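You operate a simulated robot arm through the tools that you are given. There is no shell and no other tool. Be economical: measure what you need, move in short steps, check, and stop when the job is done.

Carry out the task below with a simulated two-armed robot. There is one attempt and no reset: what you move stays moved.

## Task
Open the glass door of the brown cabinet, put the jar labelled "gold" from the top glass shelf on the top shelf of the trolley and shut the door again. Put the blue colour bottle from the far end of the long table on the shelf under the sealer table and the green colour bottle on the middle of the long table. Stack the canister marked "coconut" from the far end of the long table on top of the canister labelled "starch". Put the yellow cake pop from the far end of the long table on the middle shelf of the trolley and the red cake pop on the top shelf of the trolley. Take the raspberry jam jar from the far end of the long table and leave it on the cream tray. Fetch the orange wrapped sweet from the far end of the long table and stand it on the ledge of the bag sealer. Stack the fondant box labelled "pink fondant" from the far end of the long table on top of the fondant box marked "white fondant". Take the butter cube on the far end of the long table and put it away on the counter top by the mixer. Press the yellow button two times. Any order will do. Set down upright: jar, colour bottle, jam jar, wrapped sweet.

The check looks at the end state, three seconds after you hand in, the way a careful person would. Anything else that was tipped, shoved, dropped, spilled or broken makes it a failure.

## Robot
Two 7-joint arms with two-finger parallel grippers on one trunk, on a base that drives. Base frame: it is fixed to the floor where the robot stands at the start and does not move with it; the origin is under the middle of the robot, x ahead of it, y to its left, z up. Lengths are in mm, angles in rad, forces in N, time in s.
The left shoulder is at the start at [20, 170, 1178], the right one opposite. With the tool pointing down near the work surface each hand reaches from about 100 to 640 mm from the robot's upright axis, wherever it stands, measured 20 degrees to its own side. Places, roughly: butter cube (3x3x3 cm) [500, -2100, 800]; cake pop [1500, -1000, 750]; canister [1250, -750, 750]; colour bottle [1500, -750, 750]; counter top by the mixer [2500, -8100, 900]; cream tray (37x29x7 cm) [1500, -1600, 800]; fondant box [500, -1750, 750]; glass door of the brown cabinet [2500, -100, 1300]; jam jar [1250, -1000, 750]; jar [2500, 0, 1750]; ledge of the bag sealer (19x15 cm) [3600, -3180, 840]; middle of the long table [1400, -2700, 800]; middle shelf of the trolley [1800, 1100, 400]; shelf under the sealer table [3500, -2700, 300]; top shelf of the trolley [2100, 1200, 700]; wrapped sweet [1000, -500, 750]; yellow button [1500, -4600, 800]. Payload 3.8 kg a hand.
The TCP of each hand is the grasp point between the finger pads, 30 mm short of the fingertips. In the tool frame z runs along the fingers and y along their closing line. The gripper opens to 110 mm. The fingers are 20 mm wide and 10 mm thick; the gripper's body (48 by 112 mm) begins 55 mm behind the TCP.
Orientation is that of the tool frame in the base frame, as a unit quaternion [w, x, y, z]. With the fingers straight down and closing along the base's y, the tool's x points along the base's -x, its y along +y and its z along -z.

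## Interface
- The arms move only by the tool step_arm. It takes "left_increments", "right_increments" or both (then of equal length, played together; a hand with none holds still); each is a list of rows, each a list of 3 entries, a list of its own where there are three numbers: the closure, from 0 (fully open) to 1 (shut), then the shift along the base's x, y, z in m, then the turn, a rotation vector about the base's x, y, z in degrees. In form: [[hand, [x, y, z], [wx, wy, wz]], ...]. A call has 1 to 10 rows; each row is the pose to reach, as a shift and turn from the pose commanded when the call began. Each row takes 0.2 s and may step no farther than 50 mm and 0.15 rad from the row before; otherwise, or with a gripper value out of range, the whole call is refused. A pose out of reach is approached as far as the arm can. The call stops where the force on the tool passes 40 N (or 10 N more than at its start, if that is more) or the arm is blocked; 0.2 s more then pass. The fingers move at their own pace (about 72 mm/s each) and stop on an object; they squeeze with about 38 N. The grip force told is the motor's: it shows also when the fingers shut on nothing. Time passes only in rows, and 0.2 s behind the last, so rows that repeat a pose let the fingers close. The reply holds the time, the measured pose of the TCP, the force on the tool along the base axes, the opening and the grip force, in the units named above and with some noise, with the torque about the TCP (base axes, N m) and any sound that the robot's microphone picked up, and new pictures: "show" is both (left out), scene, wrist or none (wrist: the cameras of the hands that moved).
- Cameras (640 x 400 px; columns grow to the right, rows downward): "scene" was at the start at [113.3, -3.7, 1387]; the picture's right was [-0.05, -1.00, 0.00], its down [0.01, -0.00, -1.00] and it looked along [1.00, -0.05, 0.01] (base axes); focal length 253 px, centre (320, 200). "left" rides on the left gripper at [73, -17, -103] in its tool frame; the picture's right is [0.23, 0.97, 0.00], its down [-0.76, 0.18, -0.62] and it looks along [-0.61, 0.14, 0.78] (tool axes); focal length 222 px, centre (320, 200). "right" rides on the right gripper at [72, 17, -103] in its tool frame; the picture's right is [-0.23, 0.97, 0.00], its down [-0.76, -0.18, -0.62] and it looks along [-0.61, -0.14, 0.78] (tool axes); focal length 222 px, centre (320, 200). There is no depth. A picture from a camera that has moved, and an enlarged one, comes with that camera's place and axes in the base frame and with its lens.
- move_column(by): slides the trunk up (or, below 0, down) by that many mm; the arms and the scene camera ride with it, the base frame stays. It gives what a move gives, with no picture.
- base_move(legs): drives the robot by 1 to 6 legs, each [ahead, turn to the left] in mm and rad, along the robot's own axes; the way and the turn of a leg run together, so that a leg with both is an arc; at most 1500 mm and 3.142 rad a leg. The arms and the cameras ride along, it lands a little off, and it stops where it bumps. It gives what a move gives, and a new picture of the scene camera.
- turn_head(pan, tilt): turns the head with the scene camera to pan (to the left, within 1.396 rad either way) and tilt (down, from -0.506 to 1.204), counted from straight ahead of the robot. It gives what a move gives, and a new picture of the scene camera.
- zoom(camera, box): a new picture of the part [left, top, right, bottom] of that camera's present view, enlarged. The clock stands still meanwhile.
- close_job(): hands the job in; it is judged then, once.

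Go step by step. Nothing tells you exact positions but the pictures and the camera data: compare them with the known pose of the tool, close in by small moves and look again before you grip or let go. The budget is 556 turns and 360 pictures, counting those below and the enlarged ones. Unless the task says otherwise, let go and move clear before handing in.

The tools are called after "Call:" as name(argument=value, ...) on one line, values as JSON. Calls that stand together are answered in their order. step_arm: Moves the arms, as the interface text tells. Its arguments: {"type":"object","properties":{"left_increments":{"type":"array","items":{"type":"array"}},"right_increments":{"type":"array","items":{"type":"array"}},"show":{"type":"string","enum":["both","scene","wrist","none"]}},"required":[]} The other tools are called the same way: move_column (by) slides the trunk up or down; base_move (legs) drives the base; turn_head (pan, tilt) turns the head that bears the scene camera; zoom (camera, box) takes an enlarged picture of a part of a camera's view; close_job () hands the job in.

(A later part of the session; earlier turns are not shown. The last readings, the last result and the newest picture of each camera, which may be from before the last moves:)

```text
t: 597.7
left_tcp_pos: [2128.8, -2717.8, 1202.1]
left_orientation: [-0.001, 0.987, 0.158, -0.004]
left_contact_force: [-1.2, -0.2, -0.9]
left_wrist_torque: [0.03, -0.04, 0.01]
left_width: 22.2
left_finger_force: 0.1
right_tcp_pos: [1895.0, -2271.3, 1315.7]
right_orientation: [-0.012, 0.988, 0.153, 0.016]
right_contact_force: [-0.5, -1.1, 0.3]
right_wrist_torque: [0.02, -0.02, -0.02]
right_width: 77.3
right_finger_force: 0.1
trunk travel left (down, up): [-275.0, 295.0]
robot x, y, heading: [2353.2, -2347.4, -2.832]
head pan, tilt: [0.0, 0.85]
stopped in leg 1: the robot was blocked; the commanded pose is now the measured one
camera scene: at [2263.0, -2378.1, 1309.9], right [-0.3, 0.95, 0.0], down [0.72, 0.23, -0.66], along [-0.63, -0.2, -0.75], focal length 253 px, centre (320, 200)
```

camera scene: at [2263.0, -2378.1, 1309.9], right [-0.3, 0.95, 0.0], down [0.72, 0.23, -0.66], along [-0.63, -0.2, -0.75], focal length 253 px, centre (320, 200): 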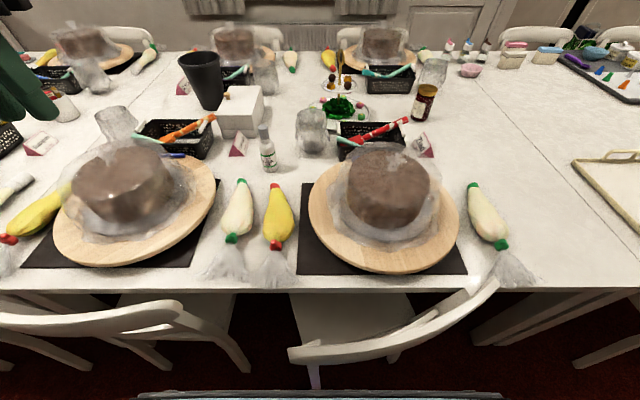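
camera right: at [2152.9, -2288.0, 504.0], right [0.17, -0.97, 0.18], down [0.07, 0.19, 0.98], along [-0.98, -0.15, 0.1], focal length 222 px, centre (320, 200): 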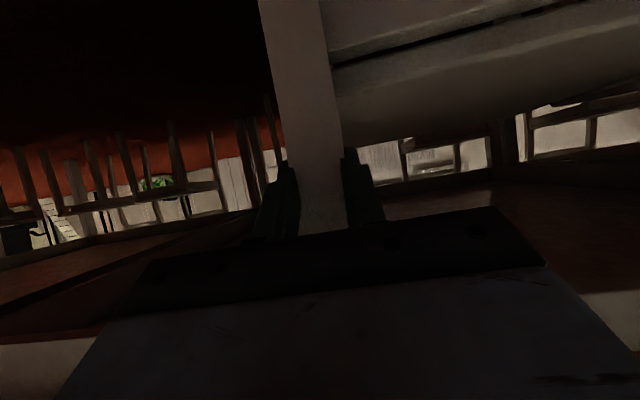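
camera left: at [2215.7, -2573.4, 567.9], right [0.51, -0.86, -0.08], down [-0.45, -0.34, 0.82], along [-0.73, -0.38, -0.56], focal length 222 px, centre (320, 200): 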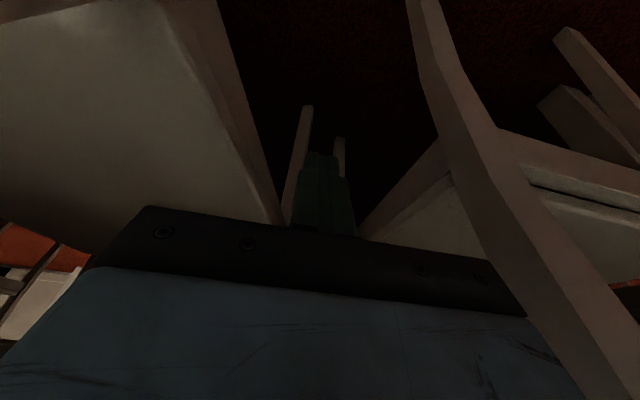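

I'll rotate the chair back by drawing its right rear post outward. Backing up, lowering the trunk, and bringing the right hand down pitched forward.

Call:
base_move(legs=[[-270, 0]])

Call:
move_column(by=-275)

Call:
step_arm(right_increments=[[0.3, [-0.01, 0.008, -0.045], [-2.3, 7.2, 0]], [0.3, [-0.02, 0.017, -0.09], [-4.6, 14.3, 0]], [0.3, [-0.03, 0.026, -0.135], [-6.9, 21.5, 0]], [0.3, [-0.04, 0.035, -0.18], [-9.1, 28.6, 0]], [0.3, [-0.05, 0.044, -0.225], [-11.4, 35.8, 0]], [0.3, [-0.065, 0.052, -0.27], [-13.7, 42.9, 0]], [0.3, [-0.08, 0.06, -0.31], [-16, 50, 0]], [0.3, [-0.095, 0.066, -0.355], [-18.3, 57.2, 0]], [0.3, [-0.105, 0.069, -0.4], [-18.3, 57.2, 0]], [0.3, [-0.113, 0.069, -0.445], [-18.3, 57.2, 0]]], show="none")

Call:
step_arm(right_increments=[[0.3, [0.0, 0.0, -0.04], [0, 0, 0]], [0.3, [0.0, 0.0, -0.075], [0, 0, 0]]], show="both")

```text
t: 599.6
left_tcp_pos: [2386.6, -2637.6, 1203.1]
left_orientation: [-0.001, 0.987, 0.158, -0.004]
left_contact_force: [0.7, 0.1, 0.4]
left_wrist_torque: [-0.01, 0.01, 0.0]
left_width: 22.0
left_finger_force: 0.1
right_tcp_pos: [2151.0, -2192.6, 1317.6]
right_orientation: [-0.01, 0.988, 0.154, 0.014]
right_contact_force: [0.4, 0.3, -1.0]
right_wrist_torque: [0.0, 0.04, 0.02]
right_width: 77.0
right_finger_force: 0.0
trunk travel left (down, up): [-275.0, 295.0]
robot x, y, heading: [2613.0, -2269.8, -2.837]
head pan, tilt: [0.0, 0.85]
camera scene: at [2519.4, -2297.7, 1310.3], right [-0.3, 0.95, 0.0], down [0.72, 0.23, -0.66], along [-0.63, -0.2, -0.75], focal length 253 px, centre (320, 200)
```

scene: 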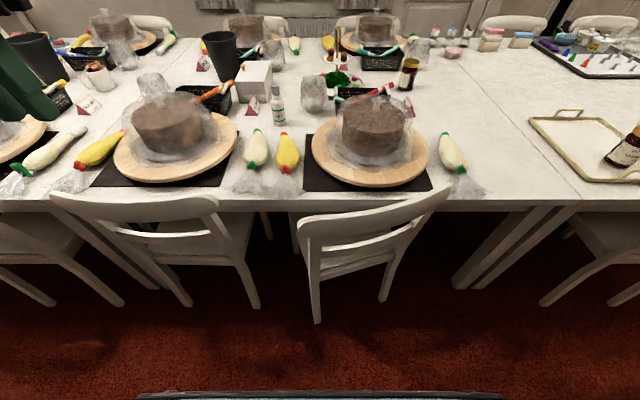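

```text
t: 602.4
left_tcp_pos: [2386.8, -2636.6, 927.9]
left_orientation: [-0.001, 0.987, 0.158, -0.003]
left_contact_force: [0.0, 0.0, -0.3]
left_wrist_torque: [0.03, 0.0, 0.01]
left_width: 21.8
left_finger_force: 0.1
right_tcp_pos: [2150.1, -2192.7, 1042.3]
right_orientation: [-0.011, 0.988, 0.155, 0.015]
right_contact_force: [-0.1, -0.6, 0.1]
right_wrist_torque: [0.02, -0.02, 0.0]
right_width: 76.9
right_finger_force: 0.1
trunk travel left (down, up): [0.0, 570.0]
robot x, y, heading: [2611.4, -2264.1, -2.837]
head pan, tilt: [0.0, 0.85]
```

```text
t: 604.6
left_tcp_pos: [2385.5, -2639.1, 926.7]
left_orientation: [-0.002, 0.987, 0.158, -0.004]
left_contact_force: [-0.2, -0.4, -0.6]
left_wrist_torque: [0.01, 0.0, -0.01]
left_width: 22.1
left_finger_force: 0.1
right_tcp_pos: [2058.1, -2149.0, 689.8]
right_orientation: [0.077, 0.861, 0.153, -0.478]
right_contact_force: [-0.1, 1.1, 0.0]
right_wrist_torque: [0.01, -0.03, 0.02]
right_width: 76.9
right_finger_force: 0.0
right hand out of reach, approached as far as the arm can: row 8, 9, 10
trunk travel left (down, up): [0.0, 570.0]
robot x, y, heading: [2610.1, -2271.8, -2.836]
head pan, tilt: [0.0, 0.85]
```

```text
t: 605.2
left_tcp_pos: [2386.0, -2637.6, 927.9]
left_orientation: [-0.001, 0.987, 0.158, -0.004]
left_contact_force: [0.0, -0.5, -0.2]
left_wrist_torque: [0.01, -0.03, 0.03]
left_width: 22.2
left_finger_force: 0.0
right_tcp_pos: [2073.8, -2136.1, 704.7]
right_orientation: [0.067, 0.865, 0.13, -0.481]
right_contact_force: [-1.0, -0.1, -0.2]
right_wrist_torque: [0.01, 0.01, 0.0]
right_width: 76.8
right_finger_force: 0.0
right hand out of reach, approached as far as the arm can: row 1, 2
trunk travel left (down, up): [0.0, 570.0]
robot x, y, heading: [2612.3, -2264.3, -2.834]
head pan, tilt: [0.0, 0.85]
camera scene: at [2518.4, -2298.1, 1035.2], right [-0.3, 0.95, 0.0], down [0.72, 0.23, -0.66], along [-0.63, -0.2, -0.75], focal length 253 px, centre (320, 200)
camera right: at [2198.8, -2114.0, 698.1], right [0.17, -0.97, 0.18], down [0.07, 0.2, 0.98], along [-0.98, -0.15, 0.1], focal length 222 px, centre (320, 200)
```

scene: 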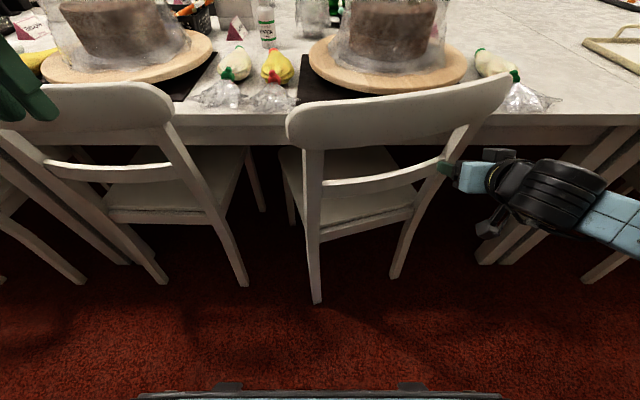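
right: 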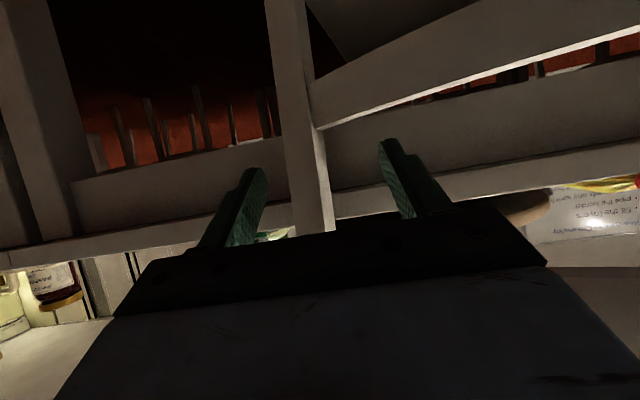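

The post is lined up but I want to grip lower. Backing 100 mm so the arm can extend and reach down.

Call:
base_move(legs=[[-110, 0]])

Call:
step_arm(right_increments=[[0.3, [-0.03, -0.006, -0.03], [0, 0, 0]], [0.3, [-0.06, -0.014, -0.06], [0, 0, 0]], [0.3, [-0.085, -0.022, -0.1], [0, 0, 0]], [0.3, [-0.095, -0.025, -0.14], [0, 0, 0]], [0.3, [-0.095, -0.025, -0.18], [0, 0, 0]]], show="wrist")

```text
t: 606.4
left_tcp_pos: [2490.8, -2603.7, 927.1]
left_orientation: [-0.002, 0.988, 0.157, -0.004]
left_contact_force: [0.4, 0.1, -0.1]
left_wrist_torque: [0.0, -0.01, -0.02]
left_width: 22.2
left_finger_force: 0.0
right_tcp_pos: [2181.5, -2099.9, 704.6]
right_orientation: [0.066, 0.864, 0.129, -0.483]
right_contact_force: [0.7, 0.1, -0.2]
right_wrist_torque: [0.02, 0.01, -0.05]
right_width: 76.9
right_finger_force: 0.0
trunk travel left (down, up): [0.0, 570.0]
robot x, y, heading: [2715.2, -2236.0, -2.842]
head pan, tilt: [0.0, 0.85]
camera scene: at [2624.7, -2264.2, 1035.2], right [-0.3, 0.95, 0.0], down [0.72, 0.22, -0.66], along [-0.63, -0.2, -0.75], focal length 253 px, centre (320, 200)
```

scene: 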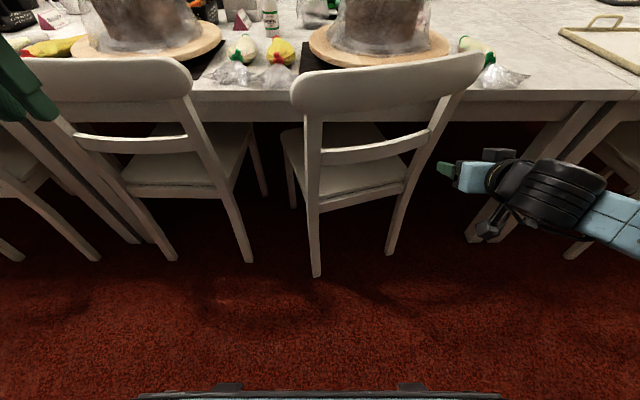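

```text
t: 607.6
left_tcp_pos: [2491.1, -2602.9, 927.3]
left_orientation: [-0.001, 0.988, 0.156, -0.004]
left_contact_force: [0.7, 0.2, 0.3]
left_wrist_torque: [-0.01, 0.02, 0.02]
left_width: 22.2
left_finger_force: 0.0
right_tcp_pos: [2145.5, -2073.6, 559.2]
right_orientation: [0.095, 0.863, 0.141, -0.475]
right_contact_force: [-0.3, 0.1, 1.3]
right_wrist_torque: [0.01, 0.0, -0.01]
right_width: 77.0
right_finger_force: 0.0
right hand out of reach, approached as far as the arm can: row 1, 2, 3, 4, 5
trunk travel left (down, up): [0.0, 570.0]
robot x, y, heading: [2714.8, -2235.0, -2.835]
head pan, tilt: [0.0, 0.85]
camera right: at [2268.7, -2047.0, 553.9], right [0.21, -0.95, 0.22], down [0.05, 0.24, 0.97], along [-0.98, -0.19, 0.1], focal length 222 px, centre (320, 200)
```

right: 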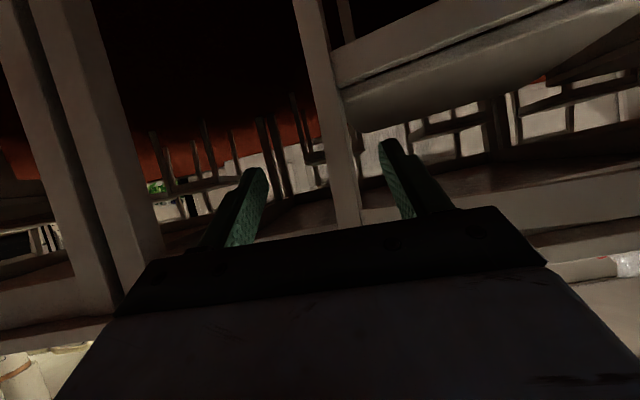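

Call:
step_arm(right_increments=[[0.3, [-0.01, 0.003, 0.005], [0, 0, 0]], [0.3, [-0.02, 0.006, 0.01], [0, 0, 0]], [0.3, [-0.03, 0.008, 0.015], [0, 0, 0]], [0.3, [-0.04, 0.006, 0.015], [0, 0, 0]]], show="wrist")

```text
t: 608.6
left_tcp_pos: [2489.9, -2604.0, 926.6]
left_orientation: [-0.002, 0.988, 0.157, -0.004]
left_contact_force: [-1.0, -0.3, -0.7]
left_wrist_torque: [-0.03, 0.01, -0.01]
left_width: 22.1
left_finger_force: 0.1
right_tcp_pos: [2108.2, -2068.1, 572.3]
right_orientation: [0.097, 0.864, 0.142, -0.473]
right_contact_force: [0.3, -0.1, 0.0]
right_wrist_torque: [0.02, 0.02, -0.02]
right_width: 76.9
right_finger_force: 0.0
trunk travel left (down, up): [0.0, 570.0]
robot x, y, heading: [2716.5, -2236.4, -2.835]
head pan, tilt: [0.0, 0.85]
camera right: at [2231.7, -2042.5, 567.2], right [0.21, -0.95, 0.22], down [0.04, 0.24, 0.97], along [-0.98, -0.19, 0.09], focal length 222 px, centre (320, 200)
```

right: 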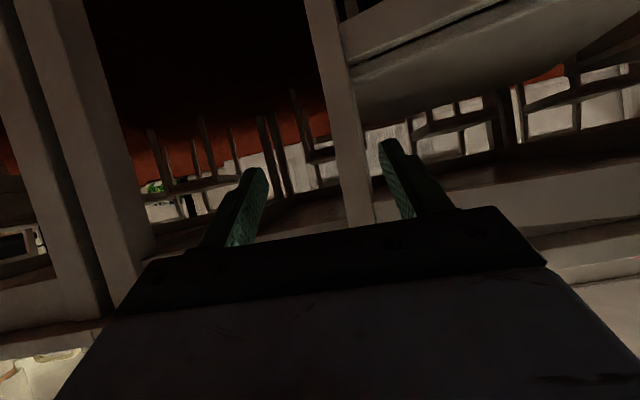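

Call:
step_arm(right_increments=[[0.25, [-0.01, -0.025, -0.01], [0, 0, 0]], [0.25, [-0.035, -0.035, -0.02], [0, 0, 0]], [0.25, [-0.07, -0.042, -0.03], [0, 0, 0]], [0.5, [-0.07, -0.042, -0.03], [0, 0, 0]], [0.75, [-0.07, -0.042, -0.03], [0, 0, 0]], [0.9, [-0.07, -0.042, -0.03], [0, 0, 0]]], show="wrist")

```text
t: 610.0
left_tcp_pos: [2491.3, -2604.1, 927.6]
left_orientation: [-0.002, 0.988, 0.157, -0.004]
left_contact_force: [0.7, 0.7, 0.8]
left_wrist_torque: [-0.02, 0.01, 0.02]
left_width: 22.3
left_finger_force: 0.1
right_tcp_pos: [2039.3, -2109.8, 542.0]
right_orientation: [0.096, 0.864, 0.141, -0.474]
right_contact_force: [0.5, 0.4, 0.5]
right_wrist_torque: [0.05, 0.02, 0.04]
right_width: 11.0
right_finger_force: 0.0
trunk travel left (down, up): [0.0, 570.0]
robot x, y, heading: [2717.0, -2237.7, -2.841]
head pan, tilt: [0.0, 0.85]
camera right: at [2162.0, -2083.7, 536.5], right [0.21, -0.95, 0.22], down [0.04, 0.24, 0.97], along [-0.98, -0.19, 0.09], focal length 222 px, centre (320, 200)
```

right: 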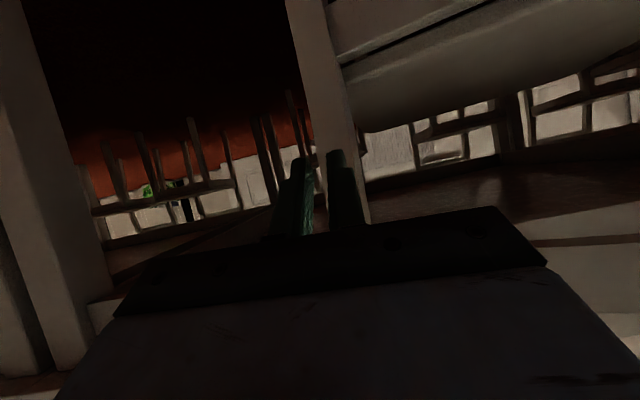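

Call:
step_arm(right_increments=[[0.5, [0.02, 0.0, 0], [0, 0, 0]], [0.3, [0.025, -0.005, 0], [0, 0, 0]], [0.25, [0.025, -0.012, 0], [0, 0, 0]], [0.25, [-0.01, -0.016, 0], [0, 0, 0]], [0.25, [-0.05, -0.022, 0], [0, 0, 0]], [0.5, [-0.05, -0.022, 0], [0, 0, 0]], [0.75, [-0.05, -0.022, 0], [0, 0, 0]], [0.95, [-0.05, -0.022, 0], [0, 0, 0]]], show="none")

```text
t: 611.8
left_tcp_pos: [2490.8, -2604.4, 928.1]
left_orientation: [-0.002, 0.988, 0.157, -0.004]
left_contact_force: [0.0, -0.6, -0.5]
left_wrist_torque: [-0.02, 0.0, -0.01]
left_width: 22.1
left_finger_force: 0.1
right_tcp_pos: [1988.0, -2135.6, 541.3]
right_orientation: [0.097, 0.864, 0.142, -0.473]
right_contact_force: [6.5, -10.4, -0.1]
right_wrist_torque: [0.14, -0.44, 0.49]
right_width: 27.8
right_finger_force: 38.1
trunk travel left (down, up): [0.0, 570.0]
robot x, y, heading: [2717.2, -2235.3, -2.839]
head pan, tilt: [0.0, 0.85]
```

Right post gripped as a pivot. Bringing the left hand low to push the left rear post inward.

Call:
step_arm(left_increments=[[1, [-0.022, 0.02, -0.037], [-1.8, 5.7, 0]], [1, [-0.045, 0.04, -0.074], [-3.6, 11.4, 0]], [1, [-0.067, 0.06, -0.111], [-5.4, 17.2, 0]], [1, [-0.09, 0.08, -0.148], [-7.1, 22.9, 0]], [1, [-0.112, 0.1, -0.185], [-8.9, 28.6, 0]], [1, [-0.134, 0.12, -0.222], [-10.7, 34.4, 0]], [1, [-0.157, 0.14, -0.259], [-12.5, 40.1, 0]], [1, [-0.179, 0.16, -0.296], [-14.3, 45.8, 0]], [1, [-0.202, 0.18, -0.333], [-16.1, 51.5, 0]], [1, [-0.224, 0.2, -0.367], [-17.9, 57.3, 0]]], show="scene")

```text
t: 614.0
left_tcp_pos: [2265.5, -2404.8, 561.2]
left_orientation: [0.072, 0.853, 0.136, -0.499]
left_contact_force: [1.0, -0.5, -0.6]
left_wrist_torque: [-0.03, -0.02, 0.01]
left_width: 0.1
left_finger_force: 37.6
right_tcp_pos: [1987.2, -2133.4, 542.1]
right_orientation: [0.096, 0.864, 0.141, -0.473]
right_contact_force: [8.4, -12.2, 0.7]
right_wrist_torque: [-0.4, 0.51, 0.85]
right_width: 27.9
right_finger_force: 38.0
trunk travel left (down, up): [0.0, 570.0]
robot x, y, heading: [2718.3, -2236.5, -2.838]
head pan, tilt: [0.0, 0.85]
camera scene: at [2624.8, -2264.9, 1035.2], right [-0.3, 0.95, 0.0], down [0.72, 0.22, -0.66], along [-0.63, -0.2, -0.75], focal length 253 px, centre (320, 200)
```

scene: 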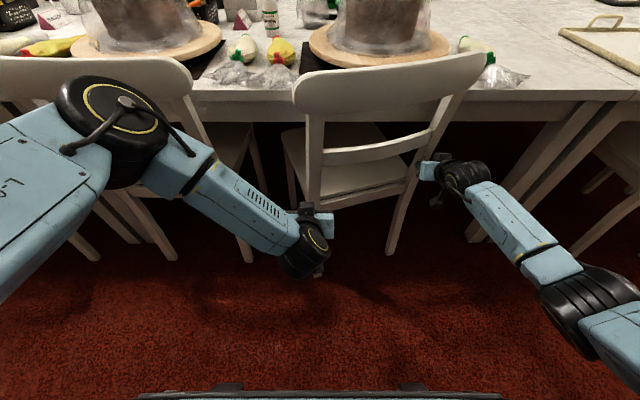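

Both hands placed. Pushing the left post toward the table.

Call:
step_arm(left_increments=[[1, [-0.019, -0.006, 0], [0, 0, 0]], [1, [-0.038, -0.012, 0], [0, 0, 0]], [1, [-0.057, -0.018, 0], [0, 0, 0]], [1, [-0.076, -0.024, 0], [0, 0, 0]], [1, [-0.095, -0.03, 0], [0, 0, 0]], [1, [-0.114, -0.036, 0], [0, 0, 0]], [1, [-0.133, -0.042, 0], [0, 0, 0]]], show="scene")

```text
t: 615.6
left_tcp_pos: [2134.1, -2455.2, 561.1]
left_orientation: [0.079, 0.852, 0.141, -0.498]
left_contact_force: [17.8, -33.6, -2.9]
left_wrist_torque: [-0.36, 0.2, 1.07]
left_width: 0.1
left_finger_force: 37.6
right_tcp_pos: [1985.4, -2126.7, 543.8]
right_orientation: [0.09, 0.865, 0.139, -0.473]
right_contact_force: [-9.2, 24.8, -0.3]
right_wrist_torque: [0.57, -0.28, -0.75]
right_width: 26.0
right_finger_force: 38.3
trunk travel left (down, up): [0.0, 570.0]
robot x, y, heading: [2718.4, -2234.4, -2.839]
head pan, tilt: [0.0, 0.85]
camera scene: at [2624.6, -2264.6, 1035.2], right [-0.3, 0.95, 0.0], down [0.72, 0.22, -0.66], along [-0.63, -0.2, -0.75], focal length 253 px, centre (320, 200)
```

scene: 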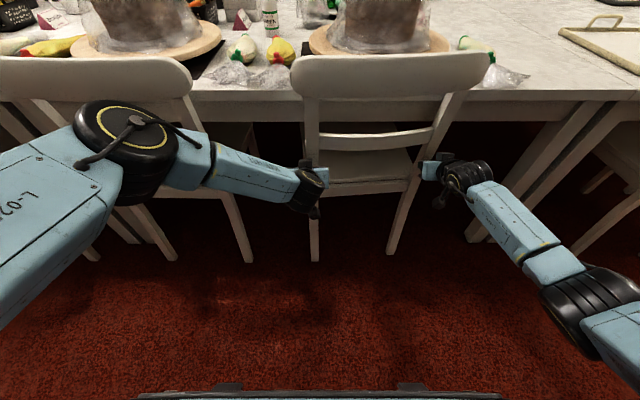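

The chair is parallel and back in its place. Releasing both hands carefully.

Call:
step_arm(left_increments=[[1, [0.01, -0.004, 0], [0, 0, 0]], [1, [0.03, -0.004, 0], [0, 0, 0]], [1, [0.06, 0.004, 0], [0, 0, 0]], [1, [0.1, 0.016, 0.01], [0, 0, 0]], [1, [0.14, 0.028, 0.03], [0, 0, 0]], [1, [0.17, 0.03, 0.06], [0, 0, 0]], [1, [0.19, 0.02, 0.1], [0, 0, 0]], [1, [0.2, 0.0, 0.145], [0, 0, 0]]], right_increments=[[0.6, [0, 0, 0], [0, 0, 0]], [0.4, [0, 0, 0], [0, 0, 0]], [0.25, [0.01, 0.003, 0], [0, 0, 0]], [0.25, [0.05, 0.015, 0], [0, 0, 0]], [0.25, [0.09, 0.027, 0], [0, 0, 0]], [0.25, [0.13, 0.039, 0.01], [0, 0, 0]], [0.25, [0.15, 0.045, 0.05], [0, 0, 0]], [0.25, [0.16, 0.05, 0.095], [0, 0, 0]]], show="none")

Call:
move_column(by=275)

Call:
turn_head(pan=0, tilt=0.7)

```text
refused: row 8 steps farther than a row can; nothing moved
```

```text
t: 616.3
left_tcp_pos: [2137.1, -2453.0, 585.0]
left_orientation: [0.077, 0.855, 0.14, -0.493]
left_contact_force: [11.5, -2.5, -5.1]
left_wrist_torque: [0.05, -0.28, 0.15]
left_width: 0.0
left_finger_force: 38.1
right_tcp_pos: [1991.9, -2123.6, 557.5]
right_orientation: [0.085, 0.873, 0.141, -0.458]
right_contact_force: [-0.8, -1.9, -6.8]
right_wrist_torque: [0.73, -0.81, 0.16]
right_width: 26.0
right_finger_force: 38.0
trunk travel left (down, up): [-29.0, 541.0]
robot x, y, heading: [2713.5, -2236.0, -2.838]
head pan, tilt: [0.0, 0.85]
stopped: the force on the tool passed its limit at 47 N (the readings are from after the stop); the commanded pose is now the measured one
```

```text
t: 617.0
left_tcp_pos: [2135.6, -2453.8, 586.1]
left_orientation: [0.078, 0.854, 0.14, -0.495]
left_contact_force: [11.9, -3.6, -3.8]
left_wrist_torque: [0.04, -0.29, 0.23]
left_width: 0.0
left_finger_force: 38.0
right_tcp_pos: [1991.8, -2124.9, 557.0]
right_orientation: [0.086, 0.872, 0.14, -0.461]
right_contact_force: [-3.6, -3.3, -10.1]
right_wrist_torque: [0.64, -1.09, 0.28]
right_width: 25.8
right_finger_force: 37.6
trunk travel left (down, up): [-29.0, 541.0]
robot x, y, heading: [2715.5, -2233.2, -2.842]
head pan, tilt: [0.0, 0.7]
camera scene: at [2617.4, -2266.5, 1075.9], right [-0.3, 0.95, 0.0], down [0.62, 0.19, -0.76], along [-0.73, -0.23, -0.65], focal length 253 px, centre (320, 200)
```

scene: 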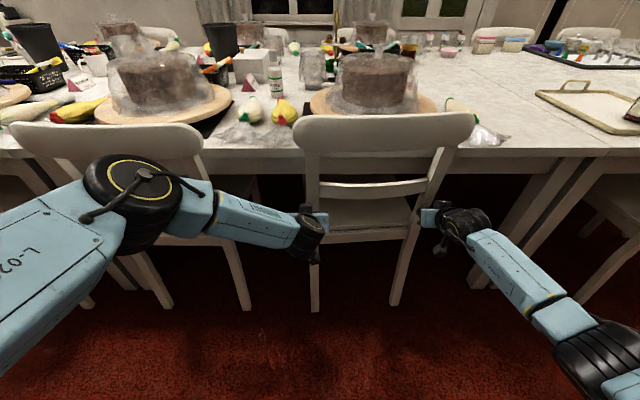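

The refused call let the trunk rise slightly while gripping, but it stopped safely and the chair is fine. Releasing now.

Call:
step_arm(left_increments=[[1, [0.005, 0, 0], [0, 0, 0]], [1, [0.02, 0.0, 0], [0, 0, 0]], [1, [0.05, 0.01, 0], [0, 0, 0]], [1, [0.09, 0.02, 0.01], [0, 0, 0]], [1, [0.13, 0.03, 0.03], [0, 0, 0]], [1, [0.16, 0.03, 0.06], [0, 0, 0]], [1, [0.18, 0.02, 0.09], [0, 0, 0]], [1, [0.19, 0.0, 0.13], [0, 0, 0]]], right_increments=[[0.6, [0, 0, 0], [0, 0, 0]], [0.4, [0, 0, 0], [0, 0, 0]], [0.25, [0.01, 0.003, 0], [0, 0, 0]], [0.25, [0.05, 0.015, 0], [0, 0, 0]], [0.25, [0.09, 0.027, 0], [0, 0, 0]], [0.25, [0.13, 0.039, 0.01], [0, 0, 0]], [0.25, [0.15, 0.045, 0.05], [0, 0, 0]], [0.25, [0.16, 0.05, 0.09], [0, 0, 0]]], show="none")

```text
t: 618.8
left_tcp_pos: [2326.7, -2454.0, 718.0]
left_orientation: [0.077, 0.853, 0.139, -0.497]
left_contact_force: [0.4, -0.6, 0.0]
left_wrist_torque: [-0.01, 0.0, -0.02]
left_width: 0.1
left_finger_force: 37.8
right_tcp_pos: [2151.2, -2072.9, 650.2]
right_orientation: [0.086, 0.872, 0.139, -0.461]
right_contact_force: [0.2, 0.2, -0.1]
right_wrist_torque: [-0.01, -0.02, 0.0]
right_width: 82.6
right_finger_force: 0.1
trunk travel left (down, up): [-29.0, 541.0]
robot x, y, heading: [2713.8, -2234.0, -2.844]
head pan, tilt: [0.0, 0.7]
```

Call:
move_column(by=246)

Call:
step_arm(left_increments=[[0.8, [0.019, -0.019, 0.012], [2.2, -7.2, 0]], [0.8, [0.038, -0.038, 0.025], [4.4, -14.3, 0]], [0.8, [0.057, -0.057, 0.037], [6.7, -21.5, 0]], [0.8, [0.076, -0.076, 0.05], [8.9, -28.6, 0]], [0.8, [0.095, -0.095, 0.062], [11.1, -35.8, 0]], [0.8, [0.114, -0.114, 0.075], [13.3, -43, 0]], [0.8, [0.133, -0.133, 0.087], [15.6, -50.1, 0]], [0.8, [0.152, -0.152, 0.1], [17.8, -57.3, 0]]], right_increments=[[0.2, [0.018, 0.002, 0.019], [2.1, -6.8, 0]], [0.1, [0.036, 0.003, 0.038], [4.2, -13.5, 0]], [0, [0.054, 0.005, 0.056], [6.3, -20.3, 0]], [0, [0.072, 0.007, 0.075], [8.4, -27, 0]], [0, [0.09, 0.008, 0.094], [10.5, -33.8, 0]], [0, [0.107, 0.01, 0.113], [12.6, -40.5, 0]], [0, [0.125, 0.012, 0.131], [14.7, -47.3, 0]], [0, [0.143, 0.013, 0.15], [16.8, -54, 0]]], show="none")

```text
t: 621.4
left_tcp_pos: [2325.8, -2453.5, 961.7]
left_orientation: [0.078, 0.854, 0.139, -0.495]
left_contact_force: [0.0, 0.2, 0.8]
left_wrist_torque: [0.0, 0.0, 0.0]
left_width: 0.0
left_finger_force: 37.6
right_tcp_pos: [2151.9, -2070.2, 896.0]
right_orientation: [0.086, 0.872, 0.14, -0.462]
right_contact_force: [0.2, 0.0, 0.1]
right_wrist_torque: [0.0, -0.01, 0.01]
right_width: 82.2
right_finger_force: 0.1
trunk travel left (down, up): [-275.0, 295.0]
robot x, y, heading: [2713.6, -2236.1, -2.837]
head pan, tilt: [0.0, 0.7]
```

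```text
t: 623.1
left_tcp_pos: [2477.4, -2607.6, 1062.1]
left_orientation: [0.006, 0.988, 0.157, 0.0]
left_contact_force: [0.6, -0.8, 0.5]
left_wrist_torque: [0.03, 0.0, 0.01]
left_width: 21.6
left_finger_force: 0.0
right_tcp_pos: [2294.6, -2059.2, 1046.1]
right_orientation: [0.015, 0.989, 0.149, 0.008]
right_contact_force: [-0.2, 0.1, -0.7]
right_wrist_torque: [0.03, -0.02, 0.01]
right_width: 110.0
right_finger_force: 0.1
trunk travel left (down, up): [-275.0, 295.0]
robot x, y, heading: [2715.4, -2236.0, -2.845]
head pan, tilt: [0.0, 0.7]
```

Chair restored. Now heading around the table's near end to the right-hand side for the fondant boxes.

Call:
turn_head(pan=0, tilt=0.45)

Call:
base_move(legs=[[0, -1.479], [1500, 0], [1330, 0], [0, 1.484], [1500, 0]])

```text
t: 623.9
left_tcp_pos: [2477.8, -2606.3, 1061.5]
left_orientation: [0.007, 0.988, 0.157, -0.001]
left_contact_force: [0.7, 0.0, -0.3]
left_wrist_torque: [-0.01, -0.03, 0.01]
left_width: 22.0
left_finger_force: 0.1
right_tcp_pos: [2295.0, -2058.8, 1045.5]
right_orientation: [0.017, 0.989, 0.149, 0.007]
right_contact_force: [-1.0, -0.4, 0.0]
right_wrist_torque: [0.0, -0.04, 0.0]
right_width: 110.1
right_finger_force: 0.0
trunk travel left (down, up): [-275.0, 295.0]
robot x, y, heading: [2714.4, -2235.4, -2.841]
head pan, tilt: [0.0, 0.45]
camera scene: at [2611.5, -2268.2, 1344.2], right [-0.3, 0.95, 0.0], down [0.42, 0.13, -0.9], along [-0.86, -0.27, -0.44], focal length 253 px, centre (320, 200)
```

scene: 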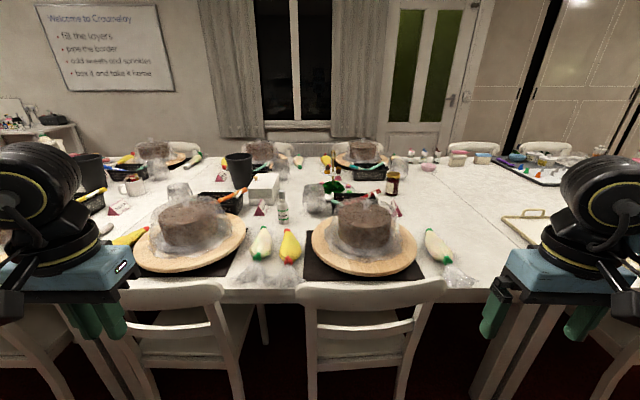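

```text
t: 651.6
left_tcp_pos: [-88.0, -552.6, 1061.4]
left_orientation: [0.006, 0.986, 0.167, -0.001]
left_contact_force: [-0.7, -0.4, -0.3]
left_wrist_torque: [0.02, 0.0, 0.02]
left_width: 21.8
left_finger_force: 0.1
right_tcp_pos: [-283.4, -7.2, 1045.1]
right_orientation: [0.016, 0.987, 0.159, 0.008]
right_contact_force: [0.7, -0.3, -0.2]
right_wrist_torque: [0.02, -0.01, 0.02]
right_width: 109.8
right_finger_force: 0.1
trunk travel left (down, up): [-275.0, 295.0]
robot x, y, heading: [142.9, -175.0, -2.819]
head pan, tilt: [0.0, 0.45]
camera scene: at [37.8, -210.4, 1344.2], right [-0.32, 0.95, 0.0], down [0.41, 0.14, -0.9], along [-0.85, -0.29, -0.44], focal length 253 px, centre (320, 200)
```

scene: 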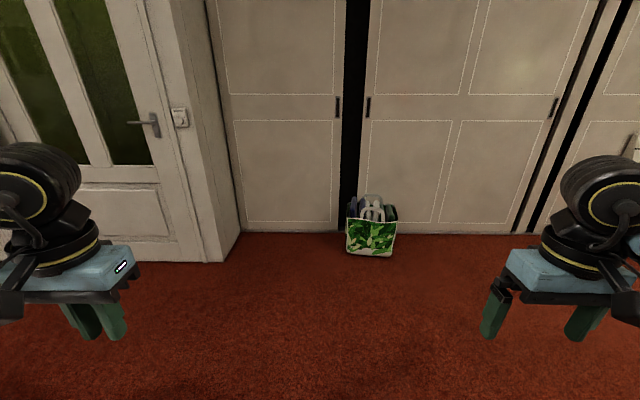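

Continuing to the right side of the table and looking along it.

Call:
base_move(legs=[[740, 0], [0, 1.55]])

```text
t: 659.4
left_tcp_pos: [-214.6, -671.0, 1062.0]
left_orientation: [0.005, 0.6, 0.8, 0.004]
left_contact_force: [-0.3, 0.2, -0.5]
left_wrist_torque: [0.03, 0.01, 0.01]
left_width: 22.0
left_finger_force: 0.0
right_tcp_pos: [-768.0, -834.0, 1046.0]
right_orientation: [0.007, 0.608, 0.794, 0.016]
right_contact_force: [0.6, -0.4, 0.1]
right_wrist_torque: [0.0, 0.03, 0.03]
right_width: 110.3
right_finger_force: 0.0
trunk travel left (down, up): [-275.0, 295.0]
robot x, y, heading: [-575.7, -416.0, -1.298]
head pan, tilt: [0.0, 0.45]
camera scene: at [-544.9, -527.3, 1344.3], right [-0.96, -0.27, 0.0], down [-0.12, 0.42, -0.9], along [0.24, -0.87, -0.44], focal length 253 px, centre (320, 200)
```

scene: 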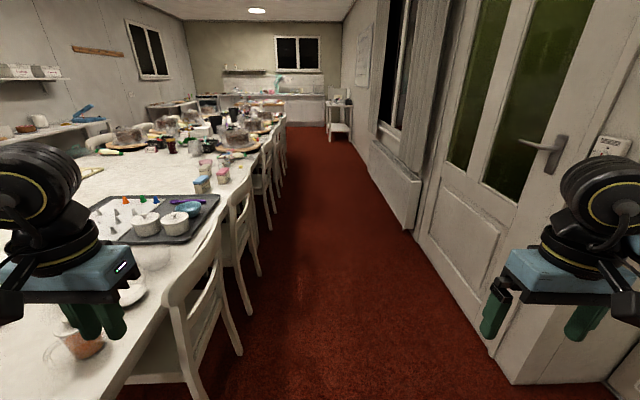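

The right aisle is wide. Driving along it to the fondant boxes and facing the table.

Call:
base_move(legs=[[0, 0.092], [1500, 0], [110, 0], [0, 1.506]])

Call:
turn_head(pan=0, tilt=0.75)

```text
t: 669.0
left_tcp_pos: [401.4, -2032.4, 1063.1]
left_orientation: [0.005, 0.481, 0.877, 0.004]
left_contact_force: [-0.2, 0.4, 0.1]
left_wrist_torque: [0.05, 0.0, 0.04]
left_width: 21.8
left_finger_force: 0.2
right_tcp_pos: [-84.0, -2345.2, 1045.0]
right_orientation: [0.006, 0.489, 0.872, 0.017]
right_contact_force: [-0.1, 0.3, -0.2]
right_wrist_torque: [0.01, 0.02, 0.0]
right_width: 110.1
right_finger_force: 0.0
trunk travel left (down, up): [-275.0, 295.0]
robot x, y, heading: [-15.2, -1892.4, -1.017]
head pan, tilt: [0.0, 0.45]
stopped in leg 4: the robot was blocked; the commanded pose is now the measured one
camera scene: at [44.4, -1988.9, 1344.3], right [-0.85, -0.52, 0.0], down [-0.23, 0.37, -0.9], along [0.47, -0.77, -0.44], focal length 253 px, centre (320, 200)
```

scene: 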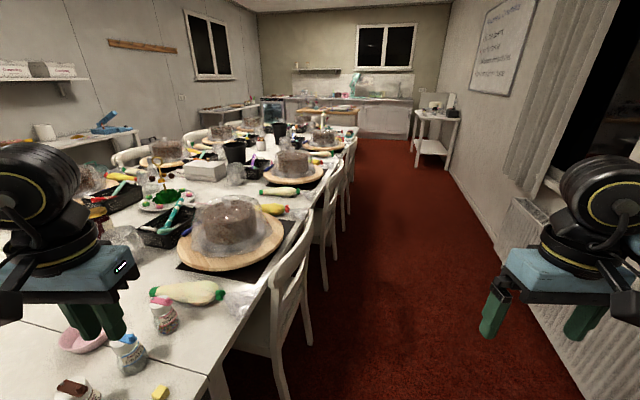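

```text
t: 669.9
left_tcp_pos: [401.4, -2032.7, 1061.7]
left_orientation: [0.005, 0.481, 0.876, 0.004]
left_contact_force: [-0.1, 0.0, -1.3]
left_wrist_torque: [-0.03, -0.06, 0.0]
left_width: 22.3
left_finger_force: 0.1
right_tcp_pos: [-84.0, -2345.3, 1045.3]
right_orientation: [0.004, 0.49, 0.872, 0.015]
right_contact_force: [-0.4, -0.3, -0.7]
right_wrist_torque: [0.0, -0.01, -0.01]
right_width: 110.1
right_finger_force: 0.0
trunk travel left (down, up): [-275.0, 295.0]
robot x, y, heading: [-17.0, -1893.1, -1.015]
head pan, tilt: [0.0, 0.75]
camera scene: at [39.6, -1981.3, 1317.9], right [-0.85, -0.52, 0.0], down [-0.36, 0.58, -0.73], along [0.38, -0.62, -0.68], focal length 253 px, centre (320, 200)
```

scene: 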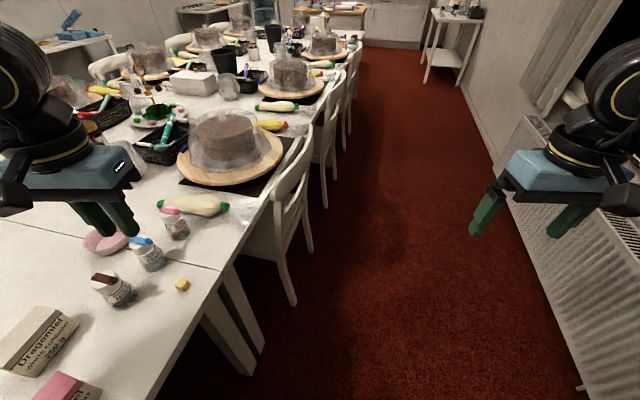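

My turn was blocked, likely by a chair corner behind me. Backing off and moving further out before turning to face the table.

Call:
base_move(legs=[[-180, 0], [0, -0.7], [340, 0], [0, 2.015]])

```text
t: 679.8
left_tcp_pos: [99.7, -1718.2, 1061.9]
left_orientation: [0.001, -0.127, 0.992, 0.007]
left_contact_force: [-0.4, 0.2, -0.6]
left_wrist_torque: [0.03, 0.0, 0.02]
left_width: 22.2
left_finger_force: 0.1
right_tcp_pos: [249.2, -2276.9, 1044.6]
right_orientation: [-0.006, -0.118, 0.993, 0.015]
right_contact_force: [0.4, 0.5, -0.5]
right_wrist_torque: [0.01, -0.01, 0.02]
right_width: 110.1
right_finger_force: 0.2
trunk travel left (down, up): [-275.0, 295.0]
robot x, y, heading: [-163.1, -2076.5, 0.238]
head pan, tilt: [0.0, 0.75]
camera scene: at [-58.4, -2049.5, 1317.8], right [0.24, -0.97, 0.0], down [-0.66, -0.16, -0.73], along [0.71, 0.17, -0.68], focal length 253 px, centre (320, 200)
```

scene: 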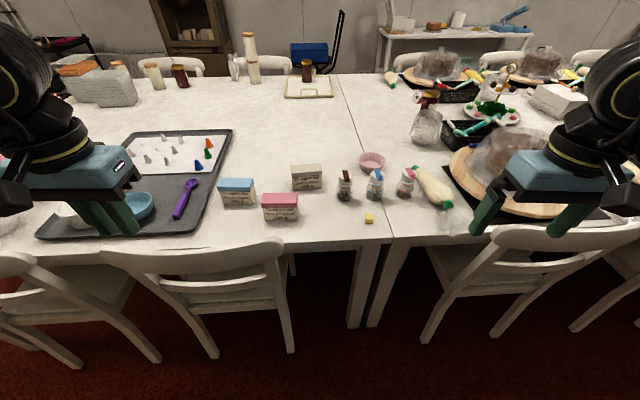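

Clear frontal view of boxes and the butter cube. Zooming for labels.

Call:
zoom(camera="scene", box=[200, 140, 440, 240])

```text
2.67 times, centred on (320, 190) of scene
camera zoom: at [-58.4, -2049.5, 1317.8], right [0.24, -0.97, 0.0], down [-0.66, -0.16, -0.73], along [0.71, 0.17, -0.68], focal length 676 px, centre (320, 227)
```

zoom: 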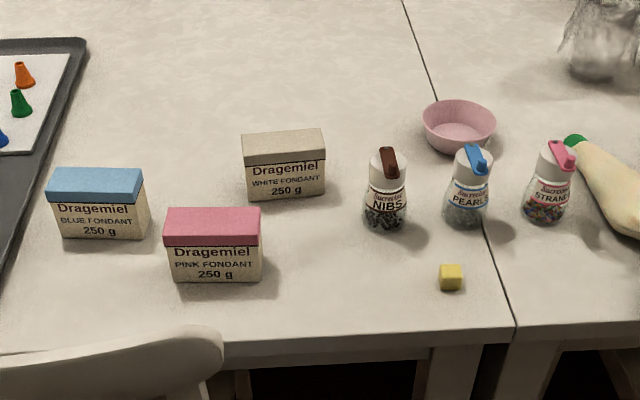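

Pink box (100×58×61 mm) and white box are located; the butter cube is to the right. I'll shift 95 mm along the table, then go straight forward between the chairs.

Call:
base_move(legs=[[0, -1.508], [95, 0], [0, 1.545], [160, 0]])

Call:
zoom(camera="scene", box=[120, 120, 440, 320])

```text
t: 689.2
left_tcp_pos: [271.2, -1757.4, 1062.1]
left_orientation: [0.001, -0.143, 0.99, 0.007]
left_contact_force: [0.5, 0.0, -0.8]
left_wrist_torque: [-0.03, 0.04, -0.04]
left_width: 21.9
left_finger_force: 0.0
right_tcp_pos: [435.3, -2309.4, 1045.7]
right_orientation: [-0.008, -0.133, 0.991, 0.015]
right_contact_force: [-0.5, 0.2, 0.1]
right_wrist_torque: [0.01, -0.01, 0.0]
right_width: 110.2
right_finger_force: 0.1
trunk travel left (down, up): [-275.0, 295.0]
robot x, y, heading: [14.5, -2121.9, 0.273]
head pan, tilt: [0.0, 0.75]
camera scene: at [122.8, -2092.8, 1317.7], right [0.27, -0.96, 0.0], down [-0.66, -0.18, -0.73], along [0.7, 0.19, -0.68], focal length 253 px, centre (320, 200)
```

scene: 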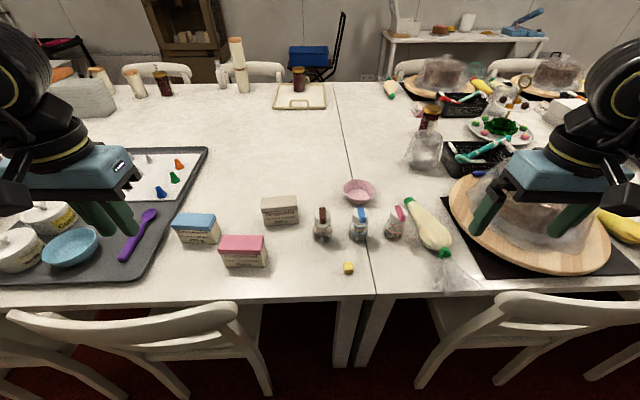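

```text
2.00 times, centred on (280, 220) of scene
camera zoom: at [122.8, -2092.8, 1317.7], right [0.27, -0.96, 0.0], down [-0.66, -0.18, -0.73], along [0.7, 0.19, -0.68], focal length 507 px, centre (400, 160)
```

zoom: 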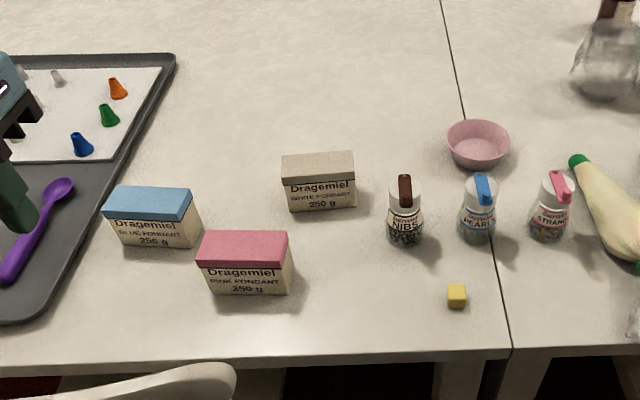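

The lid is too wide to grip across its width, so I'll grip across its depth. Turning the base right to bring the left shoulder nearer, then yawing the left gripper.

Call:
base_move(legs=[[0, -0.5]])

Call:
step_arm(left_increments=[[0.5, [0.004, 0.016, 0], [0, 0, -7.75]], [0.3, [0.008, 0.032, 0], [0, 0, -15.5]], [0.2, [0.012, 0.047, 0], [0, 0, -23.3]], [0.2, [0.016, 0.063, 0], [0, 0, -31]], [0.2, [0.019, 0.079, -0.02], [0, 0, -38.8]], [0.2, [0.023, 0.095, -0.05], [0, 0, -46.5]], [0.2, [0.027, 0.11, -0.09], [0, 0, -54.3]], [0.2, [0.031, 0.126, -0.13], [0, 0, -62]]], show="both")

```text
t: 691.1
left_tcp_pos: [412.8, -1923.4, 1061.1]
left_orientation: [0.003, 0.109, 0.994, 0.006]
left_contact_force: [-0.4, 0.1, -0.4]
left_wrist_torque: [0.02, 0.0, 0.03]
left_width: 22.0
left_finger_force: 0.0
right_tcp_pos: [292.8, -2488.1, 1046.7]
right_orientation: [-0.002, 0.117, 0.993, 0.018]
right_contact_force: [-0.2, -0.2, 1.0]
right_wrist_torque: [0.05, 0.01, -0.01]
right_width: 110.1
right_finger_force: 0.0
trunk travel left (down, up): [-275.0, 295.0]
robot x, y, heading: [19.3, -2116.6, -0.237]
head pan, tilt: [0.0, 0.75]
camera scene: at [122.7, -2144.9, 1317.8], right [-0.23, -0.97, 0.0], down [-0.66, 0.16, -0.73], along [0.71, -0.17, -0.68], focal length 253 px, centre (320, 200)
```

scene: 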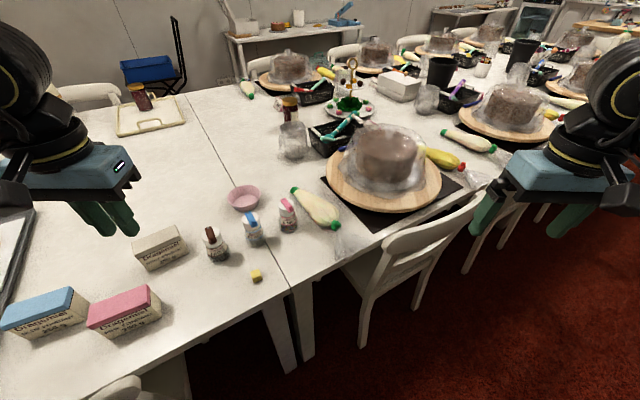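

```text
t: 693.1
left_tcp_pos: [453.3, -1992.3, 1003.7]
left_orientation: [0.199, 0.625, 0.755, 0.003]
left_contact_force: [0.5, -0.1, -0.5]
left_wrist_torque: [0.02, 0.01, 0.02]
left_width: 88.2
left_finger_force: 0.2
left hand out of reach, approached as far as the arm can: row 5, 6, 7, 8
right_tcp_pos: [294.6, -2487.4, 1045.3]
right_orientation: [-0.003, 0.116, 0.993, 0.018]
right_contact_force: [0.3, 0.7, -0.3]
right_wrist_torque: [0.02, 0.03, 0.0]
right_width: 110.0
right_finger_force: 0.0
trunk travel left (down, up): [-275.0, 295.0]
robot x, y, heading: [22.3, -2118.9, -0.233]
head pan, tilt: [0.0, 0.75]
stopped in row 8 (left hand): the arm was blocked; the commanded pose is now the measured one
camera scene: at [123.8, -2144.4, 1317.7], right [-0.23, -0.97, 0.0], down [-0.66, 0.16, -0.73], along [0.71, -0.17, -0.68], focal length 253 px, centre (320, 200)
camera left: at [395.3, -1902.0, 1071.9], right [0.89, 0.43, 0.18], down [0.08, -0.53, 0.84], along [0.46, -0.73, -0.5], focal length 222 px, centre (320, 200)
```

scene: 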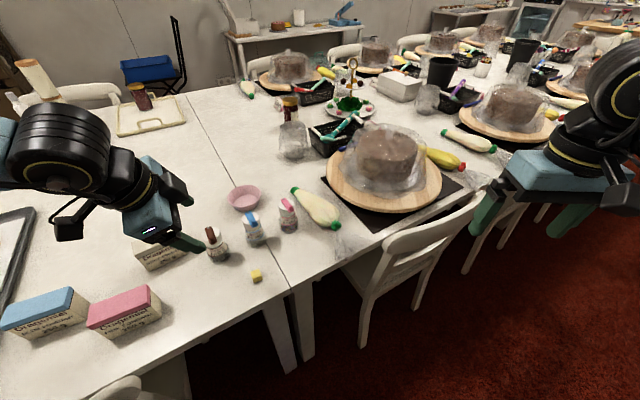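
left: 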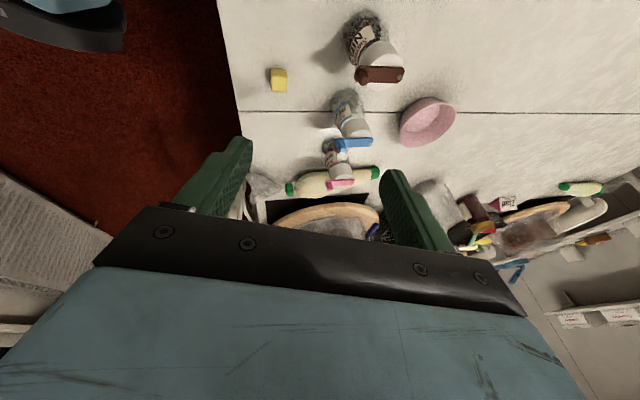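

That yaw isn't reachable. Better: stand parallel to the table so my left arm reaches sideways with its natural grip across the box depth. First restoring the left hand.

Call:
step_arm(left_increments=[[0.2, [-0.005, 0.009, 0.02], [0.3, 2.7, 7.2]], [0.2, [-0.01, 0.017, 0.04], [0.6, 5.4, 14.4]], [0.2, [-0.014, 0.026, 0.06], [0.8, 8, 21.6]], [0.2, [-0.019, 0.035, 0.06], [1.1, 10.7, 28.8]], [0.2, [-0.024, 0.043, 0.06], [1.4, 13.4, 36]], [0.2, [-0.029, 0.052, 0.06], [1.7, 16.1, 43.2]], [0.2, [-0.033, 0.061, 0.06], [1.9, 18.7, 50.4]], [0.2, [-0.038, 0.069, 0.06], [2.2, 21.4, 57.6]], [0.2, [-0.043, 0.078, 0.06], [2.5, 24.1, 64.8]]], show="none")

Call:
base_move(legs=[[0, -1.065], [-300, 0]])

```text
t: 695.1
left_tcp_pos: [408.4, -1914.0, 1064.2]
left_orientation: [-0.002, 0.116, 0.993, 0.001]
left_contact_force: [0.3, -0.5, -1.3]
left_wrist_torque: [0.01, -0.04, 0.02]
left_width: 87.8
left_finger_force: 0.1
right_tcp_pos: [293.5, -2488.3, 1045.7]
right_orientation: [-0.003, 0.116, 0.993, 0.017]
right_contact_force: [0.1, -0.1, 0.7]
right_wrist_torque: [0.0, 0.01, -0.03]
right_width: 110.1
right_finger_force: 0.1
trunk travel left (down, up): [-275.0, 295.0]
robot x, y, heading: [20.4, -2120.8, -0.236]
head pan, tilt: [0.0, 0.75]
```

```text
t: 699.7
left_tcp_pos: [306.5, -2068.1, 1064.9]
left_orientation: [-0.001, 0.593, 0.805, 0.0]
left_contact_force: [-1.1, 0.2, -0.6]
left_wrist_torque: [-0.01, 0.03, -0.01]
left_width: 88.2
left_finger_force: 0.1
right_tcp_pos: [-245.9, -2259.5, 1046.1]
right_orientation: [0.007, 0.593, 0.805, 0.016]
right_contact_force: [-0.3, 1.3, -0.5]
right_wrist_torque: [0.02, -0.02, -0.03]
right_width: 110.2
right_finger_force: 0.1
trunk travel left (down, up): [-275.0, 295.0]
robot x, y, heading: [-68.0, -1838.2, -1.272]
head pan, tilt: [0.0, 0.75]
camera scene: at [-36.2, -1936.1, 1317.9], right [-0.95, -0.3, 0.0], down [-0.2, 0.65, -0.73], along [0.22, -0.7, -0.68], focal length 253 px, centre (320, 200)
```

scene: 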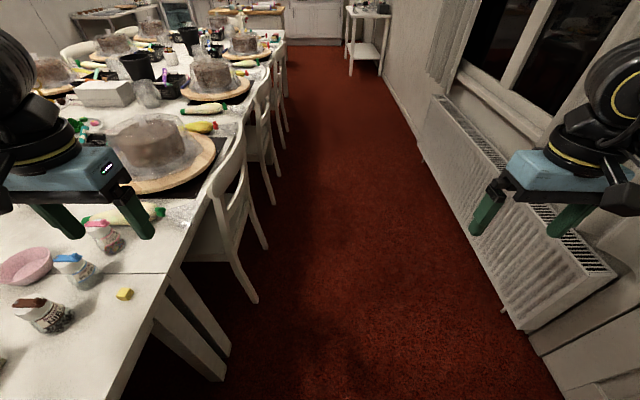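

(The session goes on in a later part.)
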